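You operate a simulated robot arm through the tools that you are given. There is no shell and no other tool. Be economical: measure what you need, move in short steps, check, and stop when the job is done.

The job below is to be done with a simulated robot arm. You get a single attempt, and the scene is never put back.

TASK
Shut the tray stand drawer. Put the 9 W round bulb from the top of the tray stand on the back strip of the assembly bench and the 7 W round bulb on the ledge of the chain conveyor. Put the red tray on the green mat of the assembly bench. Fetch the blue tray and set it in the yellow tray. Put the build slip on the cabinet end of the assembly bench. Take the small housing from the green mat of the assembly bench and leave it on the cabinet end of the assembly bench. Put the pink bulb on the store window sill away on the top of the window bench. Put three of the sockets from the top of the window bench on the top of the test bench. Take the green lamp and put it on top of the wide grey housing. Do these in any order. Set down upright: round bulb, pink bulb, socket, green lamp.

The check looks at the end state, three seconds after you hand in, the way a careful person would. Anything else that was tipped, shoved, dropped, spilled or broken makes it a failure.

THE ROBOT
A 7-joint arm with a vacuum gripper on a trunk, on a base that drives. Base frame: it is fixed to the floor where the robot stands at the start and does not move with it; the origin is under the middle of the robot, x ahead of it, y to its left, z up; the surface under the hand at the start is at about z = 0.78. Units: m, degrees, N and s.
Its first joint turns from -166.0 to 166.0 degrees. Places, roughly: back strip of the assembly bench [1.6, 2, 0.8]; blue tray (7x11x3 cm) [1, 1.3, 0.8]; build slip [1.5, 1.5, 0.75]; cabinet end of the assembly bench [2.5, 1.8, 0.8]; green lamp [7.5, 1.5, 0.75]; green mat of the assembly bench [1.8, 1.6, 0.8]; ledge of the chain conveyor (57x20 cm) [1.5, 0.14, 0.78]; pink bulb [-2.75, 0.75, 1]; red tray (7x11x3 cm) [0.9, 1.2, 0.8]; round bulb [0.75, -0.5, 0.75]; small housing (6x6x6 cm) [1.8, 1.6, 0.8]; socket (5x5x6 cm) [7.4, 1.8, 0.8]; top of the test bench [6.7, 3.3, 0.8]; top of the window bench [7.8, 1.4, 0.8]; tray stand drawer [0.8, -0.1, 0.7]; wide grey housing (9x9x8 cm) [7.7, 1.5, 0.8]; yellow tray (27x27x6 cm) [-0.3, -0.9, 0.6]. Payload 1.06 kg.
Tool frame: the origin (TCP) lies in the middle of the cups' lips, and z points out of the cups. The gripper has 1 cup of 0.024 m across, covering 0.024 by 0.024 m (tool x, y); the bellows give 0.008 m. With the vacuum on, a cup seals on a smooth face that it is pressed against (1 to 4 N); it does not hold porous or soft things. The pull reaches 23 N.
Orientation is that of the tool frame in the base frame, as a unit quaternion [x, y, z, w]. With the cups facing straight down, the tool's x points along the base's -x, its y along +y and its z along -z.

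THE INTERFACE
- The arm moves only by the tool nudge_tool. Its argument "rows" is a list that holds one entry, the list of rows, each a list of 7 numbers: the turn, a rotation vector about the tool's x, y, z in degrees, then the shift along the tool's x, y, z in m, then the vacuum: 1 switches it on, 0 off. In form: [[[wx, wy, wz, tx, ty, tz, valve], ...]]. A call has 1 to 20 rows; each row is the pose to reach, as a shift and turn from the pose commanded when the call began, along the tool's axes at that moment. A row lasts 0.2 s, in which the tool goes at most 0.05 m and 8.6 degrees; a call with a longer step from one row to the next is refused whole, and so is a gripper value outside its range. Where a pose cannot be reached the arm comes as near as it can. A force on the tool above 40 N (or 10 N above the force at the start of the call, whichever is more), or a blocked arm, ends the call early, and 0.2 s more pass. The pull builds up within a second once a cup has sealed. Time passes only in rows, and 0.2 s behind the last, so rows that repeat a pose give it time. It gives the time, the measured TCP pose, the force on the tool (base axes) and the pull of the vacuum at its end, in the units of the frame above (readings bear some noise), with the torque about the TCP (base axes, N m) and any sound that the robot's microphone picked up.
- Cameras (640 x 400 px; columns grow to the right, rows downward): "scene" is now at [0.1218, 0.1389, 1.4609]; the picture's right is [-0.96, -0.29, 0.00], its down [-0.23, 0.78, -0.58] and it looks along [0.17, -0.56, -0.81] (base axes); focal length 275 px, centre (320, 200). "wrist" rides on the gripper at [0.078, 0.019, -0.096] in the tool frame; the picture's right is [-0.24, 0.97, 0.00], its down [-0.71, -0.17, -0.69] and it looks along [-0.67, -0.16, 0.73] (tool axes); focal length 243 px, centre (320, 200). There is no depth. A picture from a camera that has moved, and an enlarged one, comes with that camera's place and axes in the base frame and with its lens.
- camera(camera): a new picture of that camera. No time passes.
- base_move(legs): drives the robot by 1 to 6 legs, each [ahead, left, turn to the left] in m, m and degrees, along the robot's own axes; the way and the turn of a leg run together, so that a leg with both is an arc; at most 1.5 m and 180 degrees a leg. The arm and the cameras ride along, it lands a little off, and it stops where it bumps. It gives what a move gives.
- pan_tilt(pan, tilt): turns the head with the scene camera to pan (to the left, within 120 degrees either way) and tilt (down, from -29 to 69), counted from straight ahead of the robot. It gives what a move gives.
- inspect(camera, box): a new picture of the part [left, top, right, bottom] of that camera's present view, enlarged. No time passes.
- hand_in(): hands the job in; it is judged then, once.

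Go step by step. Nothing tells you exact positions but the pictures and the camera data: compare them with the known pose of the tool, close in by small moves and look again before you grip or let go. The budget is 556 turns and 342 pictures, counting those below and the enlarged ones. Unless the task says otherwise, let go and move clear before handing in, and close with one line.

The tools are called after "Request:" as a command line: name --argument value ..., lists and objects as JSON in quotes. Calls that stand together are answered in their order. nudge_tool: Moves the arm, as the interface text tells. Its arguments: {"type":"object","properties":{"rows":{"type":"array"}},"required":["rows"]} The other tools are called the same way: base_move (legs) drives the base; pan_tilt (pan, tilt) turns the head that bears the scene camera; camera (camera) takes a picture; inspect (camera, box) takes an enlarged picture of a part of a camera's view; hand_in () hands the job in.

At the start:

```text
time: 0.0
eef_pos: [0.6672, -0.2353, 1.0988]
ee_rot: [0.0, 1.0, 0.0, 0.001]
wrist_force: [0.3, -0.1, 0.3]
ft_torque: [-0.02, 0.0, -0.02]
pull: 0.0
robot x, y, heading: [-0.0001, 0.0013, 0.0]
head pan, tilt: [-73.4, 54.5]
```

scene: 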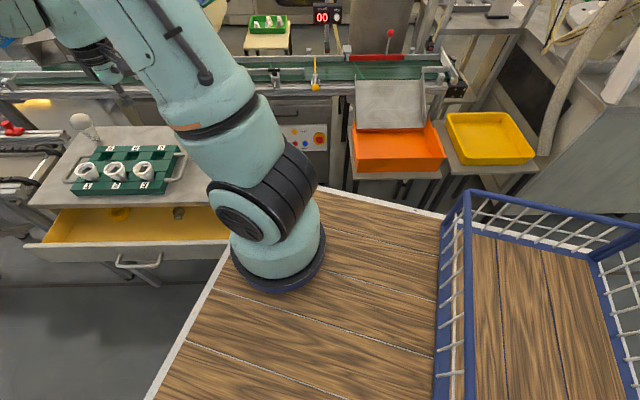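
wrist: 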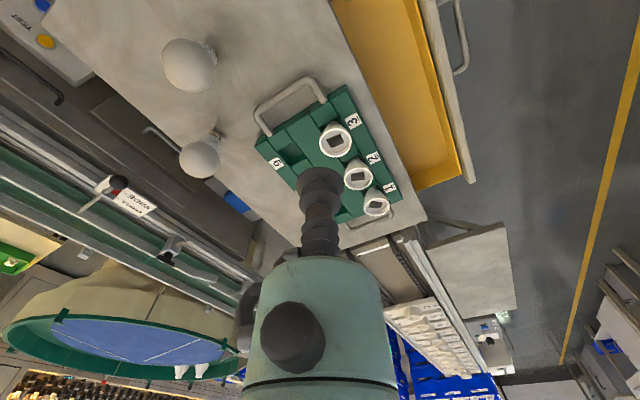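

I see the tray stand with its drawer open to the right front, and round bulbs on it. I'll look around before planning.

Request:
pan_tilt --pan -20 --tilt 35

Request:
camera --camera "scene"

Request:
pan_tilt --pan 40 --tilt 25

Request:
camera --camera "scene"

Request:
inspect --camera "wrist" --box '[120, 0, 480, 225]'

```text
time: 1.2
eef_pos: [0.6681, -0.2357, 1.0993]
ee_rot: [0.0, 1.0, 0.0, 0.0]
wrist_force: [-0.2, -0.4, -0.6]
ft_torque: [0.04, 0.0, -0.02]
pull: 0.0
robot x, y, heading: [-0.0, -0.0, 0.1]
head pan, tilt: [-20.0, 35.0]
```

```text
339 pictures are left
camera scene: at [0.1837, 0.1783, 1.4885], right [-0.34, -0.94, 0.0], down [-0.54, 0.2, -0.82], along [0.77, -0.28, -0.57], focal length 275 px, centre (320, 200)
```

scene: 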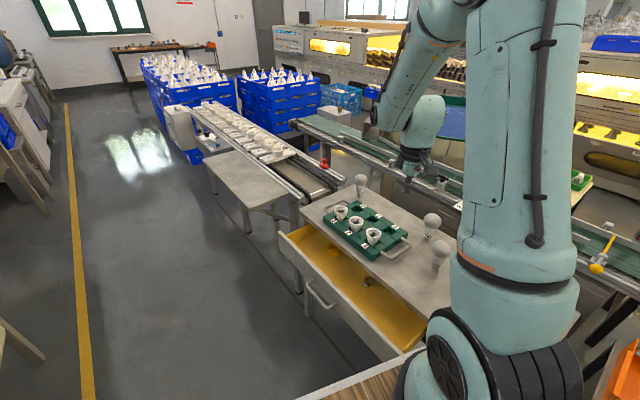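

```text
time: 2.5
eef_pos: [0.6675, -0.2358, 1.099]
ee_rot: [0.0, 1.0, 0.0, 0.0]
wrist_force: [0.0, -0.1, 0.6]
ft_torque: [0.02, 0.01, -0.02]
pull: 0.1
robot x, y, heading: [-0.0004, 0.0033, -0.1]
head pan, tilt: [40.0, 25.0]
```

```text
338 pictures are left
camera scene: at [0.1716, 0.2676, 1.5042], right [0.64, -0.77, 0.0], down [-0.32, -0.27, -0.91], along [0.69, 0.58, -0.42], focal length 275 px, centre (320, 200)
```

scene: 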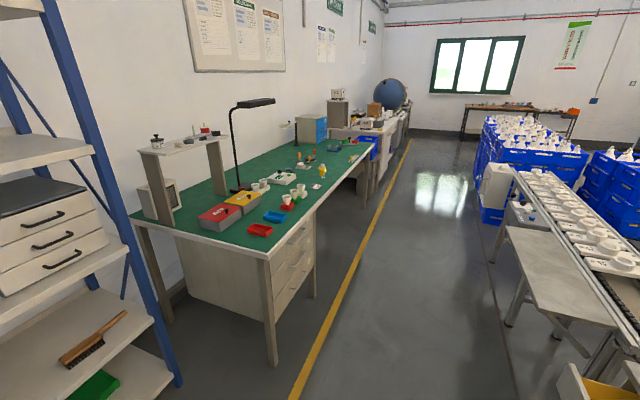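

```text
1.78 times, centred on (300, 112) of wrist
camera zoom: at [0.589, -0.2169, 1.1929], right [0.24, 0.97, 0.0], down [0.71, -0.17, 0.69], along [0.67, -0.16, -0.73], focal length 431 px, centre (356, 356)
```

zoom: 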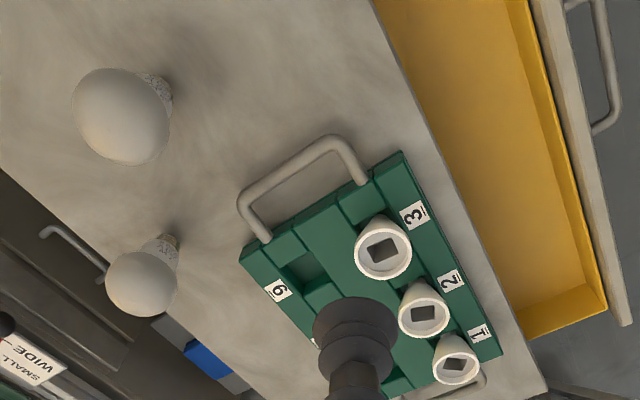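

The layout is clear: the assembly bench is ahead to the left and the window bench far ahead. Next I want to see the bulbs' labels up close.

Request:
inspect --camera "scene" --box '[140, 60, 400, 240]'

Request:
pan_tilt --pan -30 --tilt 40

Request:
inspect --camera "scene" --box '[200, 120, 440, 270]'

Request:
camera --camera "scene"

```text
2.22 times, centred on (270, 150) of scene
camera zoom: at [0.1716, 0.2676, 1.5042], right [0.64, -0.77, 0.0], down [-0.32, -0.27, -0.91], along [0.69, 0.58, -0.42], focal length 610 px, centre (431, 311)
```

zoom: 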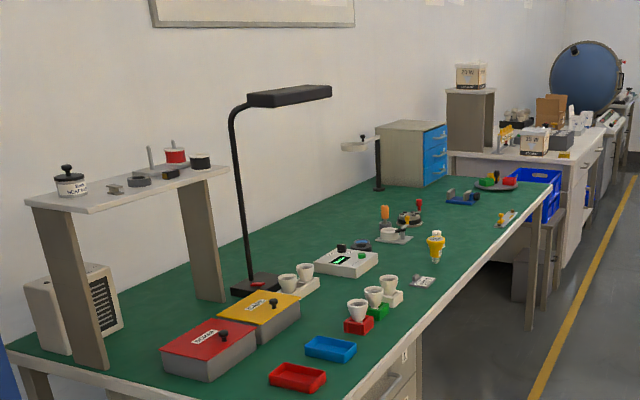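

```text
time: 3.9
eef_pos: [0.6681, -0.2364, 1.0985]
ee_rot: [0.0, 1.0, 0.0, 0.001]
wrist_force: [0.7, 0.4, 0.2]
ft_torque: [0.0, -0.02, 0.0]
pull: 0.0
robot x, y, heading: [-0.0007, 0.0035, -0.4]
head pan, tilt: [-30.0, 40.0]
```

```text
2.67 times, centred on (320, 195) of scene
camera zoom: at [0.1747, 0.166, 1.4809], right [-0.5, -0.87, 0.0], down [-0.56, 0.32, -0.77], along [0.66, -0.38, -0.64], focal length 732 px, centre (320, 213)
```

zoom: 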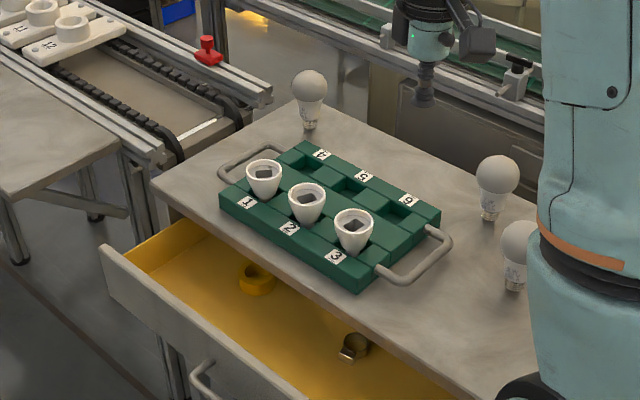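

```text
334 pictures are left
camera scene: at [0.1747, 0.166, 1.4809], right [-0.5, -0.87, 0.0], down [-0.56, 0.32, -0.77], along [0.66, -0.38, -0.64], focal length 275 px, centre (320, 200)
```

scene: 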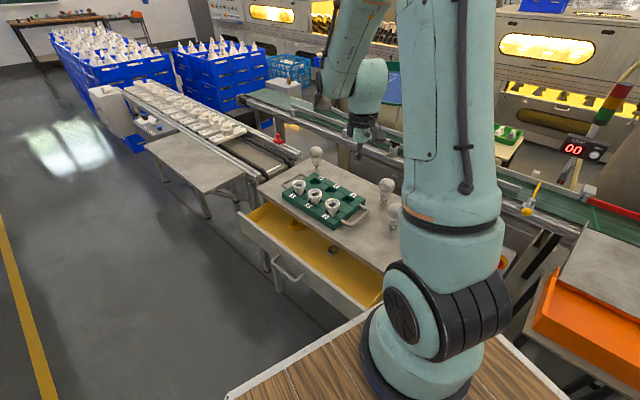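

Three round bulbs stand on the tray stand at about (1.10,-0.35), (0.76,-0.46) and (0.63,-0.40), and the base labels need reading. I'll zoom in on them.

Request:
inspect --camera "scene" --box '[300, 140, 332, 172]'

Request:
inspect --camera "scene" --box '[370, 170, 406, 235]'

```text
12.50 times, centred on (316, 156) of scene
camera zoom: at [0.1747, 0.166, 1.4809], right [-0.5, -0.87, 0.0], down [-0.56, 0.32, -0.77], along [0.66, -0.38, -0.64], focal length 3433 px, centre (370, 750)
```

zoom: 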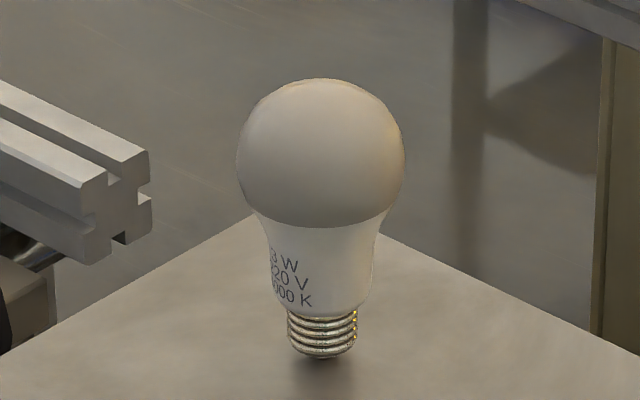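

```text
6.15 times, centred on (388, 202) of scene
camera zoom: at [0.1747, 0.166, 1.4809], right [-0.5, -0.87, 0.0], down [-0.56, 0.32, -0.77], along [0.66, -0.38, -0.64], focal length 1690 px, centre (-98, 185)
```

zoom: 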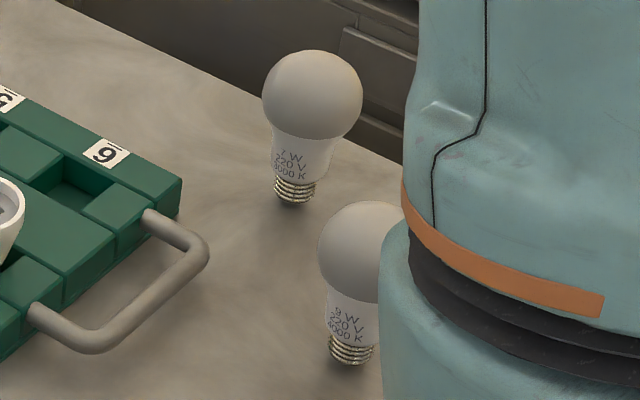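

The 9 W bulb is at about (0.63,-0.40), the 7 W at (0.76,-0.46), and the far bulb is another wattage. Next I'll look at the robot's own deck and the surroundings.

Request:
pan_tilt --pan 0 --tilt 65

Request:
camera --camera "scene"

Request:
pan_tilt --pan -115 --tilt 40

Request:
camera --camera "scene"

Request:
pan_tilt --pan 115 --tilt 30

Request:
camera --camera "scene"

```text
time: 4.9
eef_pos: [0.6676, -0.2355, 1.0982]
ee_rot: [0.0, 1.0, 0.0, 0.0]
wrist_force: [-0.4, 0.7, 0.8]
ft_torque: [0.01, 0.01, 0.01]
pull: 0.1
robot x, y, heading: [0.005, -0.0008, -0.1]
head pan, tilt: [0.0, 65.0]
```

```text
331 pictures are left
camera scene: at [0.1617, 0.2084, 1.4487], right [0.0, -1.0, 0.0], down [-0.91, 0.0, -0.42], along [0.42, 0.0, -0.91], focal length 275 px, centre (320, 200)
```

scene: 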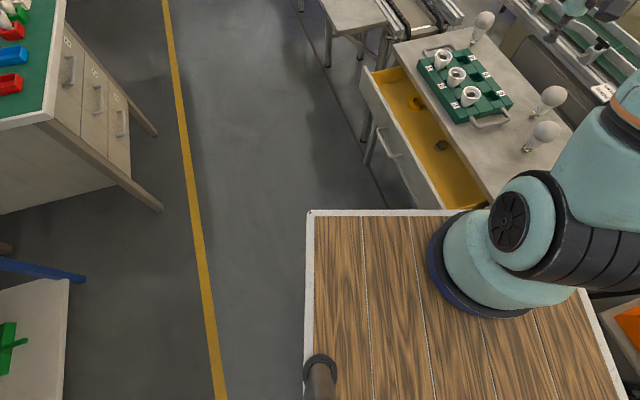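

```text
time: 6.8
eef_pos: [0.6679, -0.2355, 1.0984]
ee_rot: [0.0, 1.0, 0.0, -0.001]
wrist_force: [0.1, -0.1, 0.2]
ft_torque: [0.02, -0.02, 0.0]
pull: 0.0
robot x, y, heading: [0.0014, -0.0032, -0.1]
head pan, tilt: [-115.0, 40.0]
```

```text
330 pictures are left
camera scene: at [0.0651, 0.1314, 1.4809], right [-0.91, 0.42, 0.0], down [0.27, 0.58, -0.77], along [-0.32, -0.69, -0.64], focal length 275 px, centre (320, 200)
```

scene: 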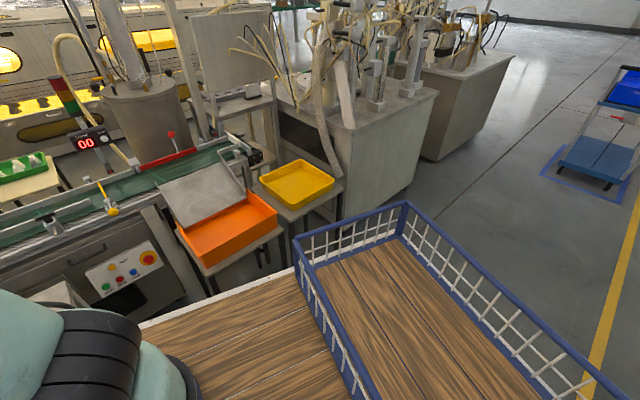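

```text
time: 10.1
eef_pos: [0.6669, -0.2358, 1.0979]
ee_rot: [0.0, 1.0, 0.001, 0.0]
wrist_force: [-0.9, -0.3, 0.7]
ft_torque: [0.01, -0.01, -0.01]
pull: 0.0
robot x, y, heading: [0.0003, -0.0001, 0.0]
head pan, tilt: [115.0, 30.0]
```

```text
329 pictures are left
camera scene: at [0.0628, 0.2904, 1.4963], right [0.91, 0.42, 0.0], down [0.21, -0.45, -0.87], along [-0.37, 0.79, -0.5], focal length 275 px, centre (320, 200)
```

scene: 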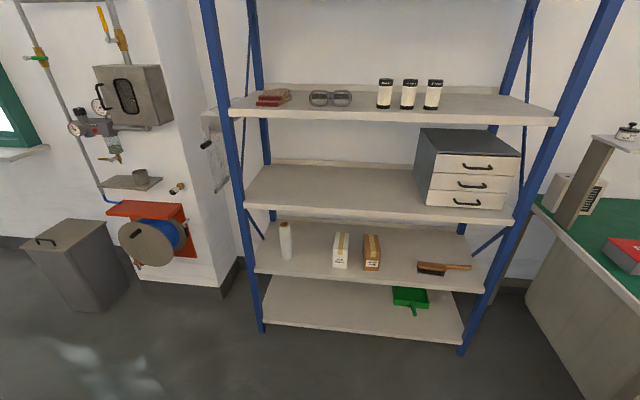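

The stand is turned about 21°, and the drawer sticks out about 0.14 m with its front centre near (0.73,-0.03). I'll swing the tool out over the aisle, cup facing the drawer front, and look.

Request:
nudge_tool --rows '[[[6.7, -2.6, 0, 0, 0.0385, 0.02, 0], [13.4, -5.2, 0, 0, 0.077, 0.04, 0], [20.1, -7.8, 0, 0, 0.1155, 0.06, 0], [26.8, -10.4, 0, 0, 0.154, 0.08, 0], [33.5, -13, 0, 0, 0.1925, 0.1, 0], [40.2, -15.6, 0, 0, 0.231, 0.12, 0], [46.9, -18.2, 0, 0, 0.2695, 0.14, 0], [53.6, -20.8, 0, 0, 0.308, 0.16, 0], [60.3, -23.4, 0, 0, 0.3465, 0.18, 0], [67, -26, 0, 0, 0.385, 0.2, 0], [67, -26, 0, 0, 0.385, 0.2, 0]]]'

Request:
pan_tilt --pan -10 --tilt 55

Request:
camera --camera "scene"

Request:
camera --camera "wrist"

```text
time: 12.5
eef_pos: [0.6672, 0.1516, 0.8979]
ee_rot: [0.0, 0.809, -0.548, 0.213]
wrist_force: [-1.1, -0.5, 0.0]
ft_torque: [0.0, 0.02, 0.01]
pull: 0.1
robot x, y, heading: [-0.0001, -0.0001, -0.1]
head pan, tilt: [115.0, 30.0]
```

```text
time: 14.6
eef_pos: [0.6689, 0.1513, 0.8993]
ee_rot: [0.0, 0.81, -0.547, 0.212]
wrist_force: [-0.3, 0.2, -0.1]
ft_torque: [-0.01, -0.03, -0.01]
pull: 0.1
robot x, y, heading: [0.0009, 0.0046, -0.1]
head pan, tilt: [-10.0, 55.0]
```

```text
328 pictures are left
camera scene: at [0.172, 0.1961, 1.4602], right [-0.17, -0.98, 0.0], down [-0.81, 0.14, -0.57], along [0.56, -0.1, -0.82], focal length 275 px, centre (320, 200)
```

scene: 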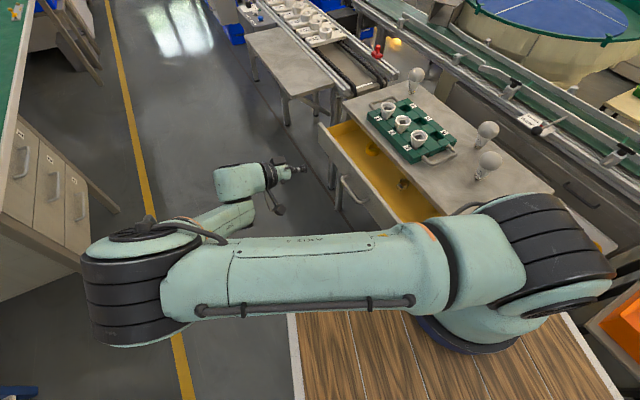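

```text
327 pictures are left
camera wrist: at [0.5682, 0.2249, 0.8837], right [0.44, 0.44, -0.78], down [0.37, 0.7, 0.61], along [0.82, -0.56, 0.14], focal length 243 px, centre (320, 200)
```

wrist: 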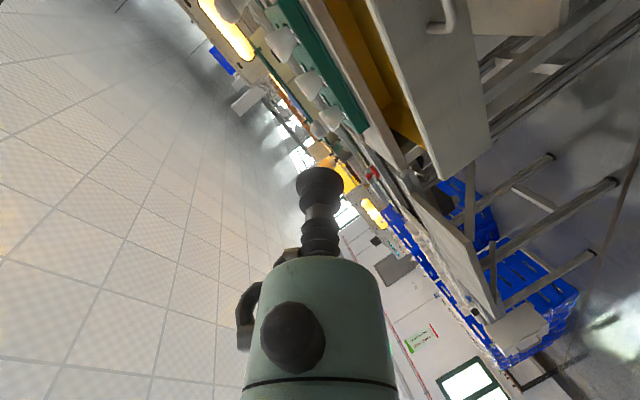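

The tool is in front of the drawer. I'll zoom in on the front to fix its height.

Request:
inspect --camera "scene" --box '[270, 100, 470, 225]'

Request:
inspect --camera "wrist" --box '[270, 0, 590, 200]'

```text
3.20 times, centred on (370, 162) of scene
camera zoom: at [0.172, 0.1961, 1.4602], right [-0.17, -0.98, 0.0], down [-0.81, 0.14, -0.57], along [0.56, -0.1, -0.82], focal length 879 px, centre (160, 320)
```

zoom: 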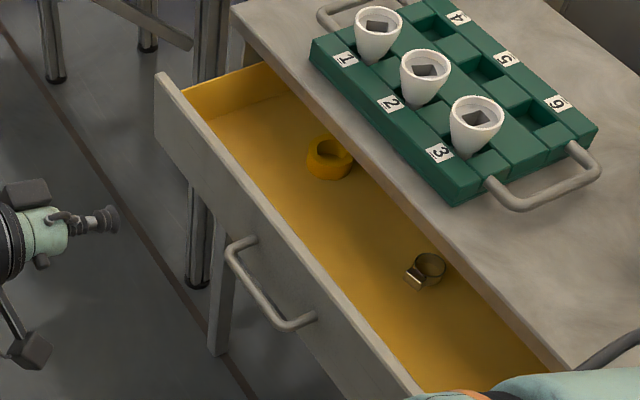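

```text
2.00 times, centred on (430, 100) of wrist
camera zoom: at [0.5682, 0.2249, 0.8837], right [0.44, 0.44, -0.78], down [0.37, 0.7, 0.61], along [0.82, -0.56, 0.14], focal length 485 px, centre (100, 400)
```

zoom: 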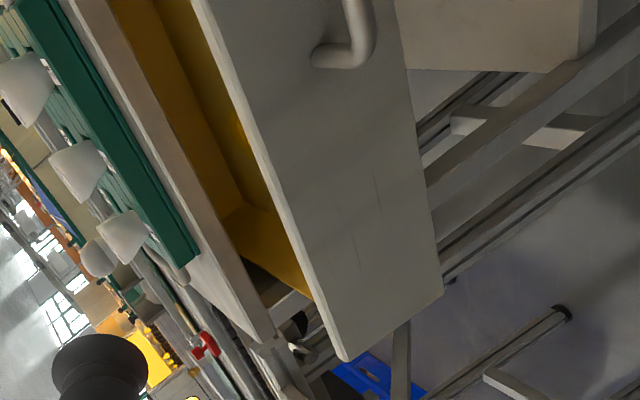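

The panel spans z about 0.65 to 0.755. I'll bring the cup level in front of the panel, just past the handle's far end.

Request:
nudge_tool --rows '[[[2.3, -0.9, 0, -0.005, 0.027, 0.036, 0], [4.6, -1.8, 0, -0.01, 0.054, 0.072, 0], [6.9, -2.7, 0, -0.015, 0.08, 0.108, 0], [9.2, -3.6, 0, -0.02, 0.107, 0.144, 0], [11.6, -4.5, 0, -0.025, 0.134, 0.18, 0], [14, -5.4, 0, -0.03, 0.161, 0.216, 0], [14, -5.4, 0, -0.03, 0.161, 0.216, 0]]]'

Request:
inspect --camera "scene" --box '[270, 100, 470, 225]'

Request:
camera --camera "wrist"

```text
time: 16.1
eef_pos: [0.8055, 0.0276, 0.6969]
ee_rot: [0.001, 0.725, -0.642, 0.249]
wrist_force: [-0.1, 0.2, -0.8]
ft_torque: [0.03, 0.01, -0.03]
pull: 0.0
robot x, y, heading: [0.0019, -0.0028, 0.1]
head pan, tilt: [-10.0, 55.0]
```

```text
3.20 times, centred on (370, 162) of scene
camera zoom: at [0.172, 0.196, 1.4602], right [-0.17, -0.98, 0.0], down [-0.81, 0.14, -0.57], along [0.56, -0.1, -0.82], focal length 879 px, centre (160, 320)
```

zoom: 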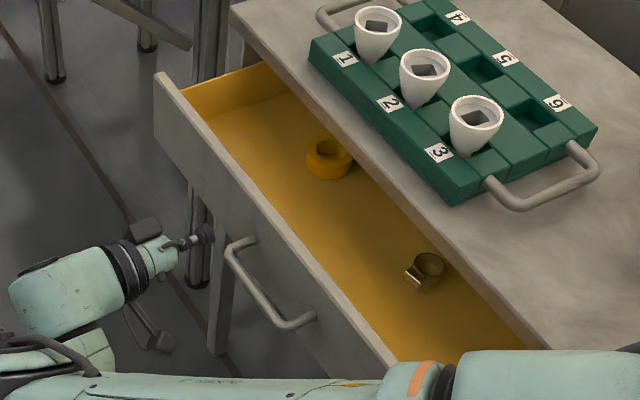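

```text
323 pictures are left
camera wrist: at [0.7088, 0.095, 0.6546], right [0.52, 0.25, -0.82], down [0.32, 0.83, 0.45], along [0.8, -0.49, 0.35], focal length 243 px, centre (320, 200)
```

wrist: 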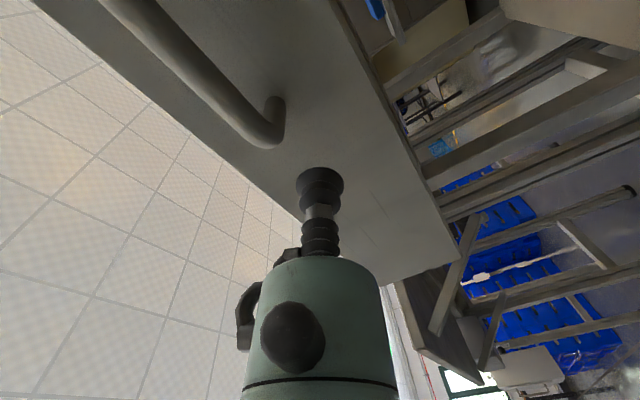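

The cup faces bare panel just beyond the handle. I'll push along the tool axis in small steps.

Request:
nudge_tool --rows '[[[0, 0, 0, 0, 0, 0.02, 0], [0, 0, 0, 0, 0, 0.04, 0], [0, 0, 0, 0, 0, 0.055, 0], [0, 0, 0, 0, 0, 0.07, 0], [0, 0, 0, 0, 0, 0.085, 0], [0, 0, 0, 0, 0, 0.1, 0], [0, 0, 0, 0, 0, 0.115, 0], [0, 0, 0, 0, 0, 0.13, 0], [0, 0, 0, 0, 0, 0.145, 0], [0, 0, 0, 0, 0, 0.16, 0], [0, 0, 0, 0, 0, 0.17, 0], [0, 0, 0, 0, 0, 0.18, 0], [0, 0, 0, 0, 0, 0.188, 0], [0, 0, 0, 0, 0, 0.195, 0]]]'

Request:
camera --camera "scene"

```text
time: 19.0
eef_pos: [0.8765, -0.1384, 0.6886]
ee_rot: [-0.003, 0.728, -0.638, 0.251]
wrist_force: [-4.1, 10.4, 0.8]
ft_torque: [0.0, -0.13, -0.02]
pull: 0.0
robot x, y, heading: [0.0005, -0.0001, 0.1]
head pan, tilt: [-10.0, 55.0]
stopped in row 14: the force on the tool passed its limit at 51 N (the readings are from after the stop); the commanded pose is now the measured one
```

```text
322 pictures are left
camera scene: at [0.1714, 0.1968, 1.4602], right [-0.17, -0.98, 0.0], down [-0.81, 0.14, -0.57], along [0.56, -0.1, -0.82], focal length 275 px, centre (320, 200)
```

scene: 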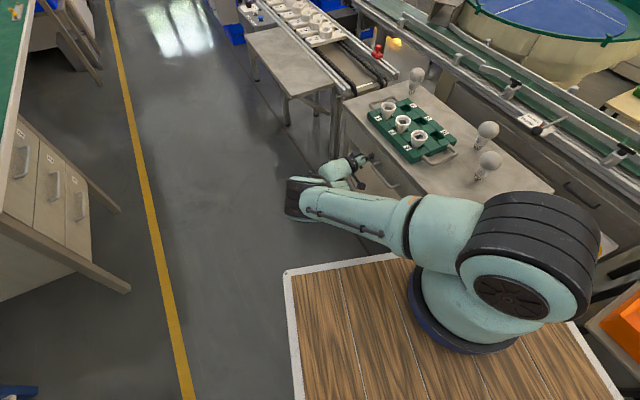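

The drawer hit its end stop. I'll back off and raise the tool, then check that it is shut.

Request:
nudge_tool --rows '[[[0, 0, 0, 0, 0, -0.04, 0], [0, 0, 0, 0, 0, -0.08, 0], [0, 0, 0, 0, 0, -0.12, 0], [0, 0, 0, 0, 0, -0.16, 0], [-8, 3, 0, 0, -0.045, -0.16, 0], [-16, 6, 0, 0, -0.09, -0.16, 0], [-24, 9, 0, 0, -0.135, -0.16, 0], [-32, 12, 0, 0, -0.18, -0.16, 0], [-40, 15, 0, 0, -0.225, -0.16, 0], [-48, 18, 0, 0, -0.27, -0.16, 0], [-56, 21, 0, 0, -0.315, -0.16, 0], [-64, 24, 0, 0, -0.36, -0.16, 0], [-71, 27, 0, 0, -0.4, -0.16, 0], [-79, 30, 0, 0, -0.4, -0.16, 0]]]'

Request:
inspect --camera "scene" --box '[320, 60, 560, 210]'

Request:
camera --camera "wrist"

```text
time: 22.0
eef_pos: [0.6874, -0.0629, 1.0734]
ee_rot: [-0.008, 1.0, -0.015, 0.011]
wrist_force: [0.0, -0.2, -0.1]
ft_torque: [-0.05, -0.02, -0.01]
pull: 0.0
robot x, y, heading: [-0.0029, -0.0024, 0.3]
head pan, tilt: [-10.0, 55.0]
```

```text
2.67 times, centred on (440, 135) of scene
camera zoom: at [0.1715, 0.1969, 1.4602], right [-0.17, -0.98, 0.0], down [-0.81, 0.14, -0.57], along [0.56, -0.1, -0.82], focal length 732 px, centre (0, 373)
```

zoom: 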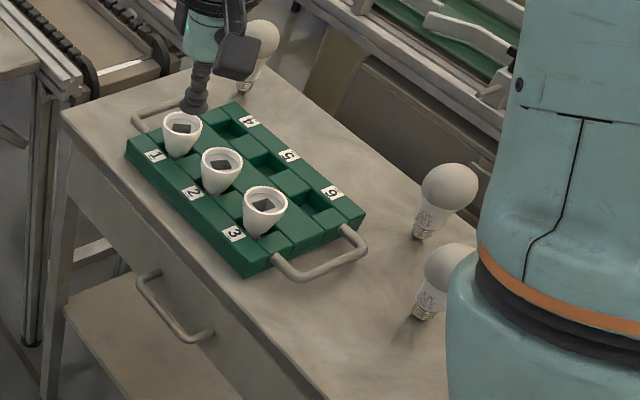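

```text
320 pictures are left
camera wrist: at [0.6068, -0.0429, 1.1647], right [0.22, 0.97, -0.03], down [0.7, -0.14, 0.7], along [0.68, -0.17, -0.71], focal length 243 px, centre (320, 200)
```

wrist: 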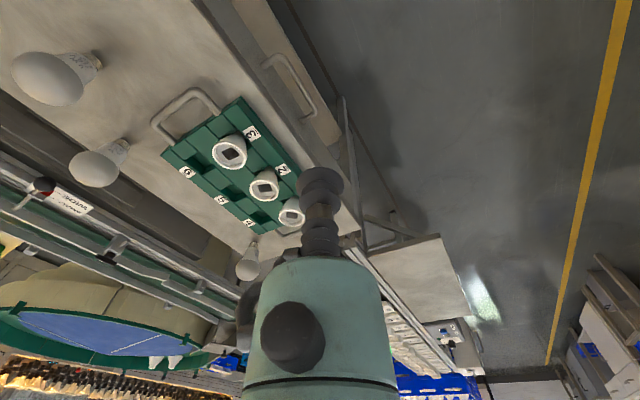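

The drawer is shut. Now for the 7 W bulb, whose top I put at about (0.755,-0.458,0.888). I'll move the tool above it.

Request:
nudge_tool --rows '[[[-0.2, 0.1, 0.1, -0.0066, -0.0394, 0.004, 0], [-0.4, 0.2, 0.2, -0.0132, -0.0788, 0.008, 0], [-0.6, 0.4, 0.3, -0.0198, -0.118, 0.012, 0], [-0.8, 0.5, 0.4, -0.0264, -0.158, 0.016, 0], [-1, 0.6, 0.5, -0.033, -0.197, 0.02, 0], [-1.2, 0.8, 0.6, -0.04, -0.236, 0.03, 0], [-1.4, 0.9, 0.7, -0.046, -0.276, 0.04, 0], [-1.5, 1, 0.8, -0.053, -0.315, 0.05, 0], [-1.6, 1.1, 0.9, -0.06, -0.355, 0.06, 0], [-1.7, 1.26, 0.9, -0.066, -0.394, 0.07, 0], [-1.7, 1.26, 0.9, -0.066, -0.394, 0.07, 0]]]'

Request:
pan_tilt --pan -35 --tilt 45

Request:
camera --camera "scene"

Request:
camera --camera "wrist"

```text
time: 24.4
eef_pos: [0.7615, -0.4598, 1.0158]
ee_rot: [0.002, 1.0, -0.001, -0.001]
wrist_force: [0.5, -0.3, 0.8]
ft_torque: [0.0, -0.02, 0.05]
pull: 0.1
robot x, y, heading: [0.0015, -0.0015, 0.3]
head pan, tilt: [-10.0, 55.0]
```

```text
time: 25.3
eef_pos: [0.7623, -0.4599, 1.0173]
ee_rot: [0.002, 1.0, -0.002, 0.0]
wrist_force: [0.6, 0.1, 0.3]
ft_torque: [0.02, 0.01, 0.01]
pull: 0.0
robot x, y, heading: [-0.0011, -0.0002, -0.0]
head pan, tilt: [-35.0, 45.0]
```

```text
319 pictures are left
camera scene: at [0.1673, 0.1622, 1.4736], right [-0.57, -0.82, 0.0], down [-0.58, 0.4, -0.71], along [0.58, -0.4, -0.71], focal length 275 px, centre (320, 200)
```

scene: 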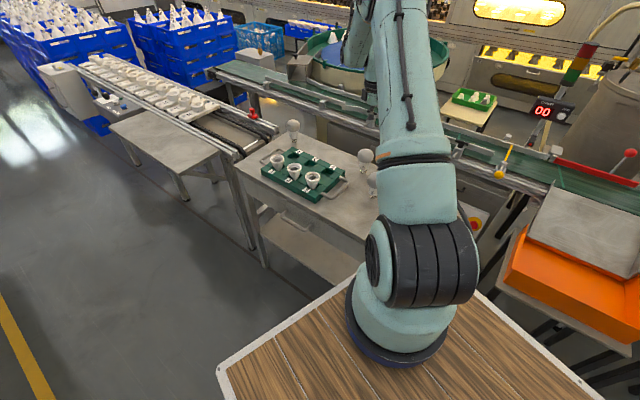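

```text
318 pictures are left
camera wrist: at [0.6835, -0.4403, 1.1103], right [0.24, 0.97, 0.0], down [0.71, -0.17, 0.69], along [0.66, -0.17, -0.73], focal length 243 px, centre (320, 200)
```

wrist: 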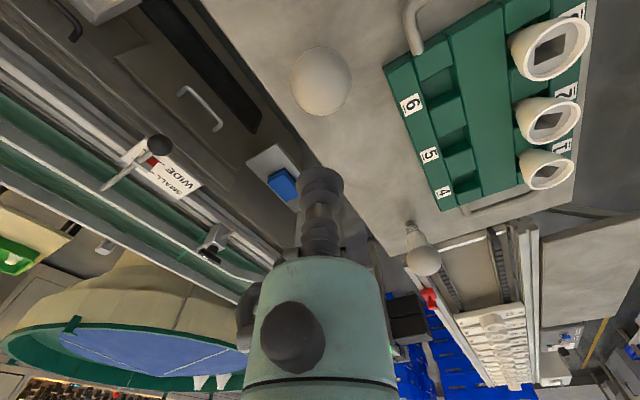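

The bulb's head centre projects to about (0.756,-0.458), so the tool is within a centimetre. I'll descend to just above it and check from the side.

Request:
nudge_tool --rows '[[[0, 0, 0, 0.006, 0.002, 0.04, 0], [0, 0, 0, 0.006, 0.002, 0.08, 0], [0, 0, 0, 0.006, 0.002, 0.105, 0], [0, 0, 0, 0.006, 0.002, 0.105, 0]]]'

Request:
inspect --camera "scene" --box '[330, 120, 410, 220]'

Request:
camera --camera "wrist"

```text
time: 26.3
eef_pos: [0.7561, -0.4576, 0.9115]
ee_rot: [0.001, 1.0, -0.001, 0.0]
wrist_force: [0.3, 0.5, 0.0]
ft_torque: [0.01, -0.01, 0.0]
pull: 0.1
robot x, y, heading: [0.0002, 0.0004, 0.1]
head pan, tilt: [-35.0, 45.0]
```

```text
4.00 times, centred on (370, 170) of scene
camera zoom: at [0.1673, 0.1622, 1.4737], right [-0.57, -0.82, 0.0], down [-0.58, 0.41, -0.71], along [0.58, -0.41, -0.71], focal length 1099 px, centre (120, 320)
```

zoom: 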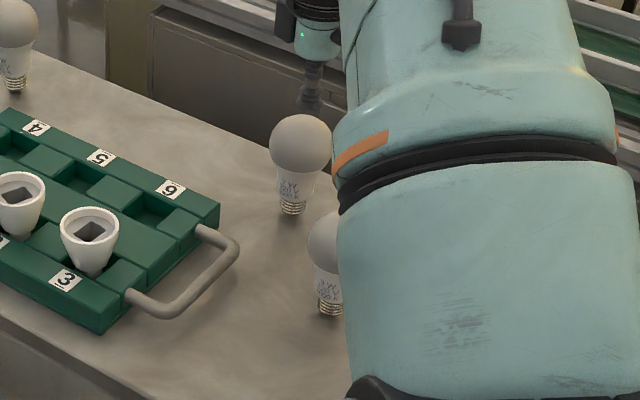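

```text
316 pictures are left
camera wrist: at [0.6775, -0.4377, 1.0065], right [0.24, 0.97, 0.0], down [0.71, -0.17, 0.69], along [0.66, -0.17, -0.73], focal length 243 px, centre (320, 200)
```

wrist: 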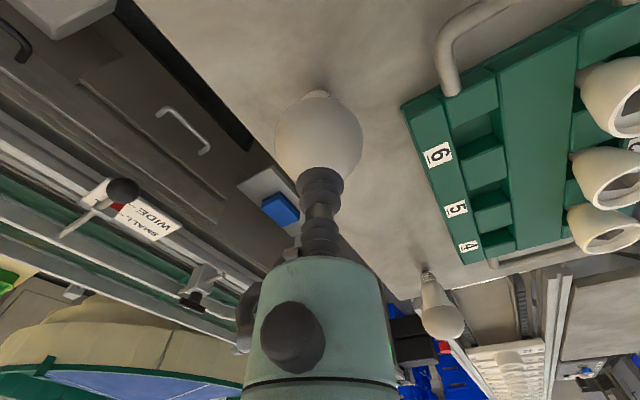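

Triangulating gives the head centre at (0.754,-0.459,0.867), top at about 0.895, and the cup is centred. I'll press down gently with the vacuum on.

Request:
nudge_tool --rows '[[[0, 0, 0, 0.002, -0.001, 0.006, 1], [0, 0, 0, 0.002, -0.001, 0.011, 1], [0, 0, 0, 0.002, -0.001, 0.015, 1], [0, 0, 0, 0.002, -0.001, 0.018, 1], [0, 0, 0, 0.002, -0.001, 0.018, 1]]]'

```text
time: 27.5
eef_pos: [0.7553, -0.4586, 0.894]
ee_rot: [0.001, 1.0, -0.002, 0.001]
wrist_force: [0.8, -0.1, -0.2]
ft_torque: [0.0, 0.01, -0.03]
pull: 0.0
robot x, y, heading: [0.0018, -0.0031, -0.0]
head pan, tilt: [-35.0, 45.0]
```

Request:
nudge_tool --rows '[[[0, 0, 0, 0, 0, 0.003, 1], [0, 0, 0, 0, 0, 0.005, 1], [0, 0, 0, 0, 0, 0.007, 1], [0, 0, 0, 0, 0, 0.007, 1]]]'

Request:
inspect --camera "scene" --box '[330, 120, 410, 220]'

```text
time: 28.5
eef_pos: [0.7543, -0.4594, 0.8859]
ee_rot: [0.002, 1.0, -0.002, -0.001]
wrist_force: [-0.7, -0.5, 0.3]
ft_torque: [-0.01, -0.03, 0.0]
pull: 23.0
robot x, y, heading: [-0.0023, -0.0053, -0.2]
head pan, tilt: [-35.0, 45.0]
```

```text
4.00 times, centred on (370, 170) of scene
camera zoom: at [0.1673, 0.1622, 1.4737], right [-0.57, -0.82, 0.0], down [-0.58, 0.41, -0.71], along [0.58, -0.41, -0.71], focal length 1099 px, centre (120, 320)
```

zoom: 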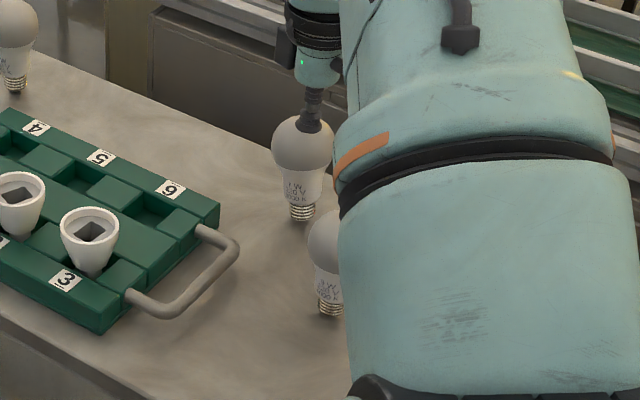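

The bulb is held with a full 23 N pull, and the cup sits at z 0.886 for a surface at 0.78. I'll lift it and drive to beside the conveyor ledge.

Request:
nudge_tool --rows '[[[0, 0, 0, 0, 0, -0.01, 1], [0, 0, 0, 0, 0, -0.03, 1], [0, 0, 0, 0, 0, -0.06, 1], [0, 0, 0, 0, 0, -0.1, 1], [0, 0, 0, 0, 0, -0.14, 1], [0, 0, 0, 0, 0, -0.18, 1], [0, 0, 0, 0, 0, -0.22, 1], [0, 0, 0, 0, 0, -0.25, 1]]]'

Request:
base_move --legs '[[0, 0.47, 0], [0.83, 0, 0], [0, 0, 21]]'

Request:
pan_tilt --pan -25 --tilt 50

Request:
camera --camera "scene"

Request:
camera --camera "wrist"

```text
time: 30.3
eef_pos: [0.7571, -0.4592, 1.1386]
ee_rot: [0.002, 1.0, -0.001, -0.001]
wrist_force: [0.4, -0.3, -0.3]
ft_torque: [0.02, -0.05, -0.02]
pull: 22.9
robot x, y, heading: [-0.0007, -0.0004, -0.2]
head pan, tilt: [-35.0, 45.0]
```

```text
time: 38.2
eef_pos: [1.6944, 0.3314, 1.1368]
ee_rot: [-0.188, 0.982, -0.002, 0.0]
wrist_force: [0.0, -0.6, -1.4]
ft_torque: [0.01, -0.01, -0.02]
pull: 22.7
robot x, y, heading: [0.8218, 0.4756, 21.8]
head pan, tilt: [-35.0, 45.0]
```

```text
time: 38.9
eef_pos: [1.6957, 0.3316, 1.1358]
ee_rot: [-0.188, 0.982, -0.002, 0.0]
wrist_force: [-0.7, 0.2, -0.6]
ft_torque: [0.02, -0.02, 0.01]
pull: 23.0
robot x, y, heading: [0.8222, 0.4778, 21.8]
head pan, tilt: [-25.0, 50.0]
```

```text
314 pictures are left
camera scene: at [0.9138, 0.704, 1.4668], right [-0.06, -1.0, 0.0], down [-0.76, 0.04, -0.64], along [0.64, -0.04, -0.77], focal length 275 px, centre (320, 200)
```

scene: 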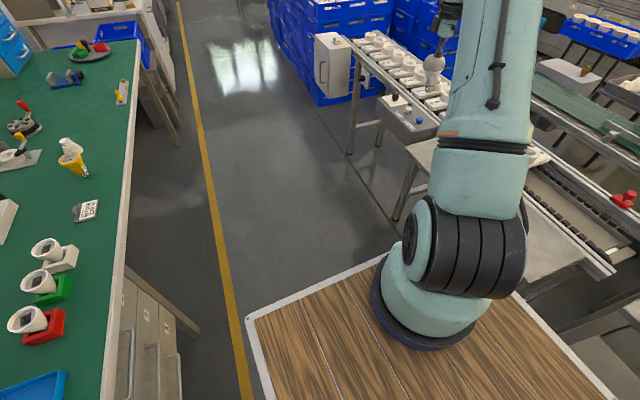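

```text
313 pictures are left
camera wrist: at [1.6151, 0.3197, 1.2315], right [-0.14, 0.99, 0.0], down [0.72, 0.1, 0.69], along [0.68, 0.09, -0.73], focal length 243 px, centre (320, 200)
```

wrist: 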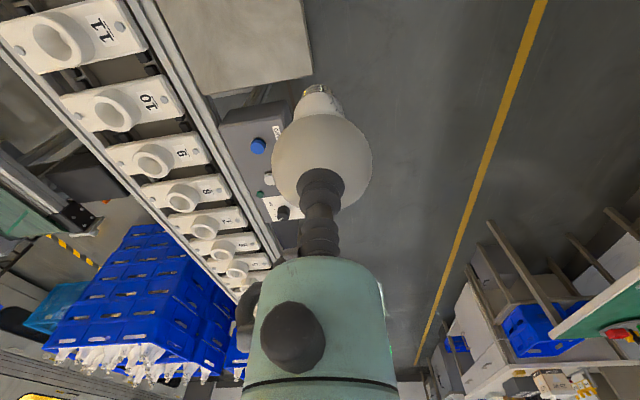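

The ledge centre is at about (1.505,0.13). I'll move the bulb over it and lower to about 5 cm above.

Request:
nudge_tool --rows '[[[0, 0, 0, 0.035, -0.016, 0.01, 1], [0, 0, 0, 0.075, -0.033, 0.02, 1], [0, 0, 0, 0.115, -0.05, 0.03, 1], [0, 0, 0, 0.15, -0.066, 0.045, 1], [0, 0, 0, 0.185, -0.083, 0.065, 1], [0, 0, 0, 0.22, -0.1, 0.09, 1], [0, 0, 0, 0.25, -0.112, 0.12, 1], [0, 0, 0, 0.256, -0.115, 0.16, 1], [0, 0, 0, 0.256, -0.115, 0.19, 1], [0, 0, 0, 0.256, -0.115, 0.19, 1]]]'

Request:
camera --camera "wrist"

Request:
camera --camera "scene"

```text
time: 41.1
eef_pos: [1.4961, 0.1264, 0.9481]
ee_rot: [-0.186, 0.983, -0.002, -0.001]
wrist_force: [-0.5, -0.7, -0.3]
ft_torque: [0.03, -0.03, -0.03]
pull: 22.9
robot x, y, heading: [0.8204, 0.479, 21.8]
head pan, tilt: [-25.0, 50.0]
```

```text
312 pictures are left
camera wrist: at [1.4161, 0.1159, 1.0429], right [-0.14, 0.99, 0.0], down [0.72, 0.1, 0.69], along [0.68, 0.09, -0.73], focal length 243 px, centre (320, 200)
```

wrist: 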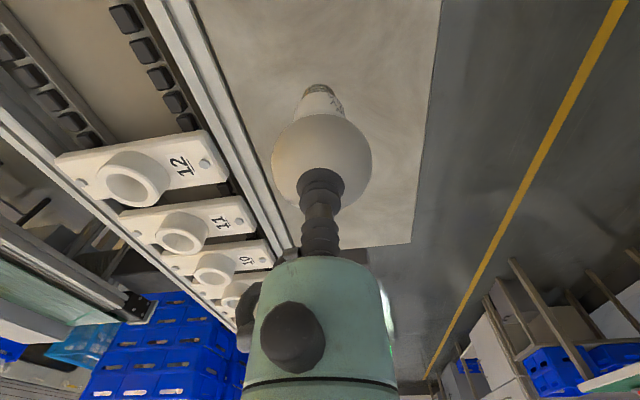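

```text
311 pictures are left
camera scene: at [0.9138, 0.7041, 1.4668], right [-0.06, -1.0, 0.0], down [-0.76, 0.04, -0.64], along [0.64, -0.04, -0.77], focal length 275 px, centre (320, 200)
```

scene: 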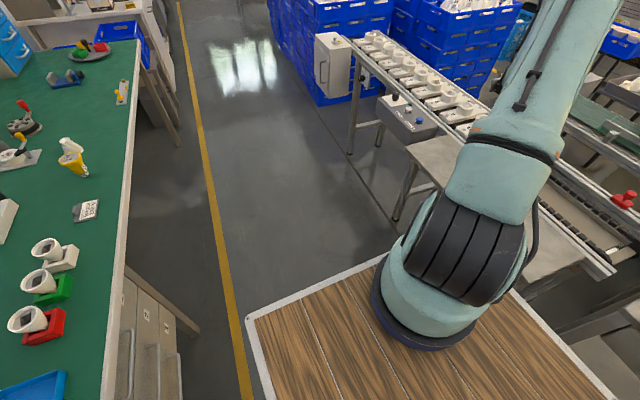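

The bulb is over the middle of the ledge. I'll lower to close above contact.

Request:
nudge_tool --rows '[[[0, 0, 0, 0, 0, 0.02, 1], [0, 0, 0, 0, 0, 0.038, 1], [0, 0, 0, 0, 0, 0.05, 1], [0, 0, 0, 0, 0, 0.055, 1], [0, 0, 0, 0, 0, 0.058, 1], [0, 0, 0, 0, 0, 0.058, 1]]]'

Request:
camera --camera "wrist"

```text
time: 42.5
eef_pos: [1.4985, 0.1277, 0.8894]
ee_rot: [-0.187, 0.982, -0.002, 0.001]
wrist_force: [0.3, 0.0, -0.3]
ft_torque: [0.04, 0.0, 0.0]
pull: 22.9
robot x, y, heading: [0.8208, 0.4782, 21.6]
head pan, tilt: [-25.0, 50.0]
```

```text
310 pictures are left
camera wrist: at [1.4181, 0.1168, 0.9844], right [-0.14, 0.99, 0.0], down [0.72, 0.1, 0.69], along [0.68, 0.09, -0.73], focal length 243 px, centre (320, 200)
```

wrist: 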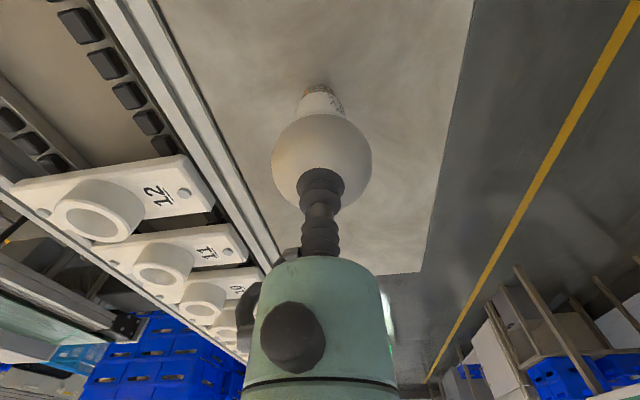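

Request:
nudge_tool --rows '[[[0, 0, 0, 0, 0, 0.002, 1], [0, 0, 0, 0, 0, 0.004, 1], [0, 0, 0, 0, 0, 0.006, 1], [0, 0, 0, 0, 0, 0.006, 1]]]'

```text
time: 43.5
eef_pos: [1.4992, 0.1285, 0.8856]
ee_rot: [-0.188, 0.982, -0.003, 0.0]
wrist_force: [1.3, 0.3, 15.1]
ft_torque: [0.01, -0.12, -0.01]
pull: 22.8
robot x, y, heading: [0.8193, 0.478, 21.7]
head pan, tilt: [-25.0, 50.0]
```

Contact. I'll ease up slightly, release, wait and lift straight off.

Request:
nudge_tool --rows '[[[0, 0, 0, 0, 0, -0.001, 1], [0, 0, 0, 0, 0, -0.001, 0], [0, 0, 0, 0, 0, -0.001, 0], [0, 0, 0, 0, 0, -0.001, 0], [0, 0, 0, 0, 0, -0.004, 0], [0, 0, 0, 0, 0, -0.01, 0], [0, 0, 0, 0, 0, -0.03, 0], [0, 0, 0, 0, 0, -0.07, 0], [0, 0, 0, 0, 0, -0.12, 0], [0, 0, 0, 0, 0, -0.17, 0], [0, 0, 0, 0, 0, -0.22, 0]]]'

Request:
camera --camera "wrist"

```text
time: 45.9
eef_pos: [1.5009, 0.1276, 1.1072]
ee_rot: [-0.187, 0.982, -0.001, -0.001]
wrist_force: [-0.4, 0.5, -1.5]
ft_torque: [0.04, 0.0, 0.01]
pull: 0.1
robot x, y, heading: [0.8205, 0.4792, 21.7]
head pan, tilt: [-25.0, 50.0]
```

```text
309 pictures are left
camera wrist: at [1.4208, 0.1174, 1.2005], right [-0.14, 0.99, 0.0], down [0.72, 0.1, 0.68], along [0.68, 0.09, -0.73], focal length 243 px, centre (320, 200)
```

wrist: 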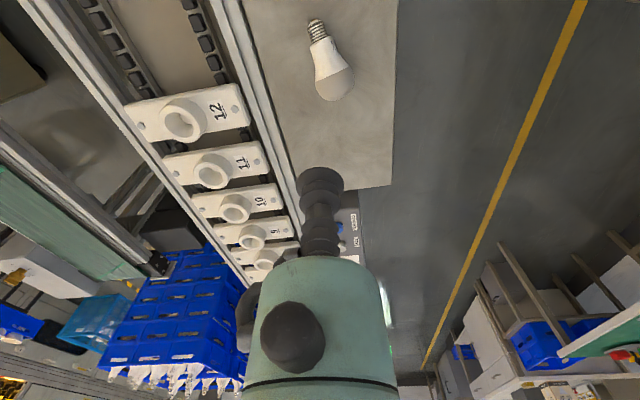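

The bulb looks as though it may have toppled. I'll zoom in to check.

Request:
inspect --camera "wrist" --box '[270, 0, 400, 110]'

Request:
nudge_tool --rows '[[[0, 0, 0, 0.04, 0, -0.01, 0], [0, 0, 0, 0.08, 0, -0.02, 0], [0, 0, 0, 0.12, 0, -0.03, 0], [0, 0, 0, 0.14, 0, -0.03, 0]]]'

Request:
camera --camera "wrist"

```text
3.64 times, centred on (335, 55) of wrist
camera zoom: at [1.4208, 0.1174, 1.2005], right [-0.14, 0.99, 0.0], down [0.72, 0.1, 0.68], along [0.68, 0.09, -0.73], focal length 882 px, centre (266, 727)
```

zoom: 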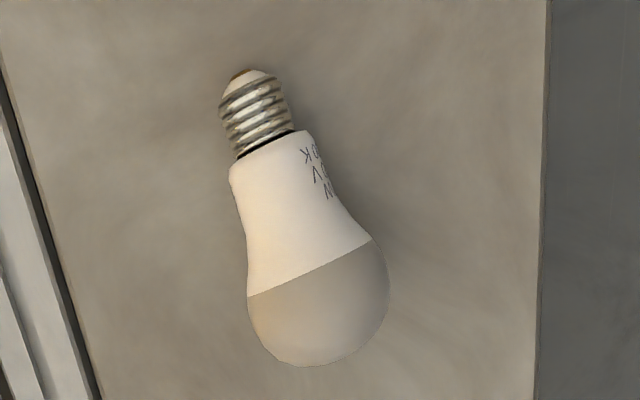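

```text
time: 46.9
eef_pos: [1.3664, 0.0778, 1.1344]
ee_rot: [-0.188, 0.982, -0.002, 0.0]
wrist_force: [0.4, -0.3, 0.0]
ft_torque: [-0.02, -0.02, 0.0]
pull: 0.1
robot x, y, heading: [0.8206, 0.4769, 22.0]
head pan, tilt: [-25.0, 50.0]
```

```text
307 pictures are left
camera wrist: at [1.2875, 0.0662, 1.229], right [-0.14, 0.99, 0.0], down [0.72, 0.1, 0.69], along [0.68, 0.09, -0.73], focal length 243 px, centre (320, 200)
```

wrist: 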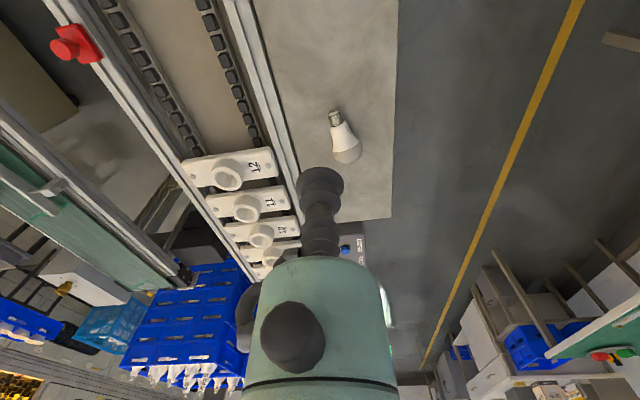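

The 7 W bulb toppled on the ledge when I let go. It lies intact, head near (1.54,0.155), axis at about 29°. I'll grip the dome with the tool leaning 30°, then turn it upright; first I move the leaning tool over the head.

Request:
nudge_tool --rows '[[[0.8, 5.9, 0, -0.047, 0.003, 0, 0], [1.6, 11.8, 0, -0.094, 0.006, 0, 0], [2.4, 17.8, 0, -0.141, 0.009, 0.01, 0], [3.1, 23.7, 0, -0.188, 0.011, 0.03, 0], [3.9, 29.7, 0, -0.2345, 0.0134, 0.06, 0], [3.9, 29.7, 0, -0.2345, 0.0134, 0.11, 0], [3.9, 29.7, 0, -0.2345, 0.0134, 0.16, 0], [3.9, 29.7, 0, -0.2345, 0.0134, 0.2, 0], [3.9, 29.7, 0, -0.2345, 0.0134, 0.22, 0], [3.9, 29.7, 0, -0.2345, 0.0134, 0.22, 0]]]'

Request:
camera --camera "wrist"

Request:
inspect --camera "scene" --box '[380, 80, 540, 180]'

```text
refused: row 4 steps farther than a row can; nothing moved
```

```text
306 pictures are left
camera wrist: at [1.2875, 0.0662, 1.229], right [-0.14, 0.99, 0.0], down [0.72, 0.1, 0.69], along [0.68, 0.09, -0.73], focal length 243 px, centre (320, 200)
```

wrist: 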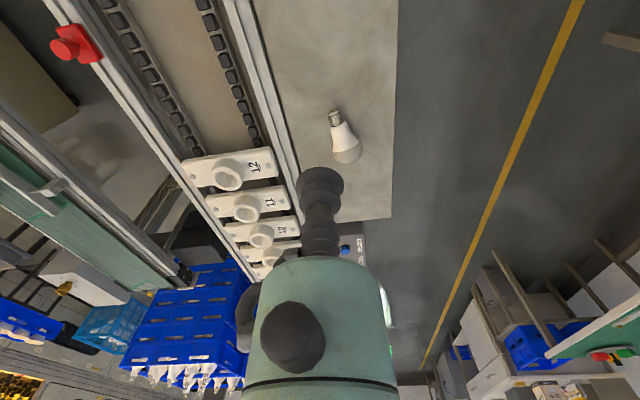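

```text
4.00 times, centred on (460, 130) of scene
camera zoom: at [0.914, 0.7041, 1.4667], right [-0.06, -1.0, 0.0], down [-0.77, 0.04, -0.64], along [0.64, -0.04, -0.77], focal length 1099 px, centre (-240, 480)
```

zoom: 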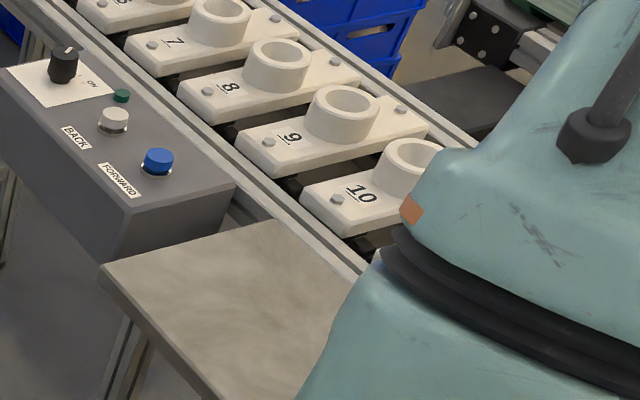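

That call was refused because a step was too long. I'll repeat it with shorter steps.

Request:
nudge_tool --rows '[[[0.6, 4.9, 0, -0.039, 0.002, 0, 0], [1.3, 9.8, 0, -0.078, 0.004, 0, 0], [1.9, 14.7, 0, -0.117, 0.006, 0, 0], [2.6, 19.6, 0, -0.156, 0.009, 0.01, 0], [3.2, 24.6, 0, -0.195, 0.011, 0.02, 0], [3.9, 29.7, 0, -0.2345, 0.0134, 0.04, 0], [3.9, 29.7, 0, -0.2345, 0.0134, 0.08, 0], [3.9, 29.7, 0, -0.2345, 0.0134, 0.12, 0], [3.9, 29.7, 0, -0.2345, 0.0134, 0.16, 0], [3.9, 29.7, 0, -0.2345, 0.0134, 0.2, 0], [3.9, 29.7, 0, -0.2345, 0.0134, 0.22, 0], [3.9, 29.7, 0, -0.2345, 0.0134, 0.22, 0]]]'

Request:
camera --camera "wrist"

```text
time: 49.5
eef_pos: [1.5808, 0.1806, 0.9127]
ee_rot: [-0.18, 0.949, -0.083, -0.246]
wrist_force: [0.0, -0.5, -0.7]
ft_torque: [0.01, 0.02, 0.0]
pull: 0.0
robot x, y, heading: [0.8204, 0.4825, 21.9]
head pan, tilt: [-25.0, 50.0]
```

```text
304 pictures are left
camera wrist: at [1.5516, 0.1969, 1.0317], right [-0.18, 0.97, -0.18], down [0.94, 0.22, 0.25], along [0.29, -0.13, -0.95], focal length 243 px, centre (320, 200)
```

wrist: 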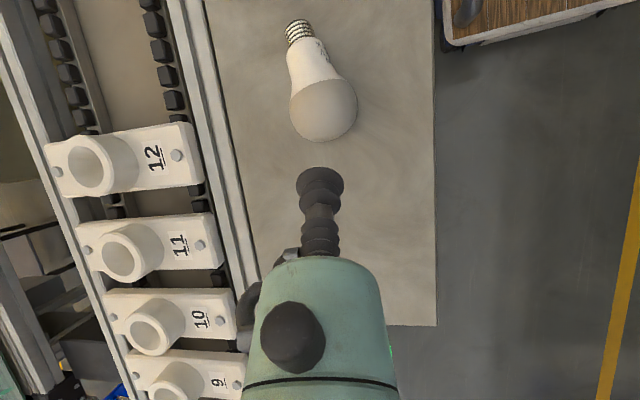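

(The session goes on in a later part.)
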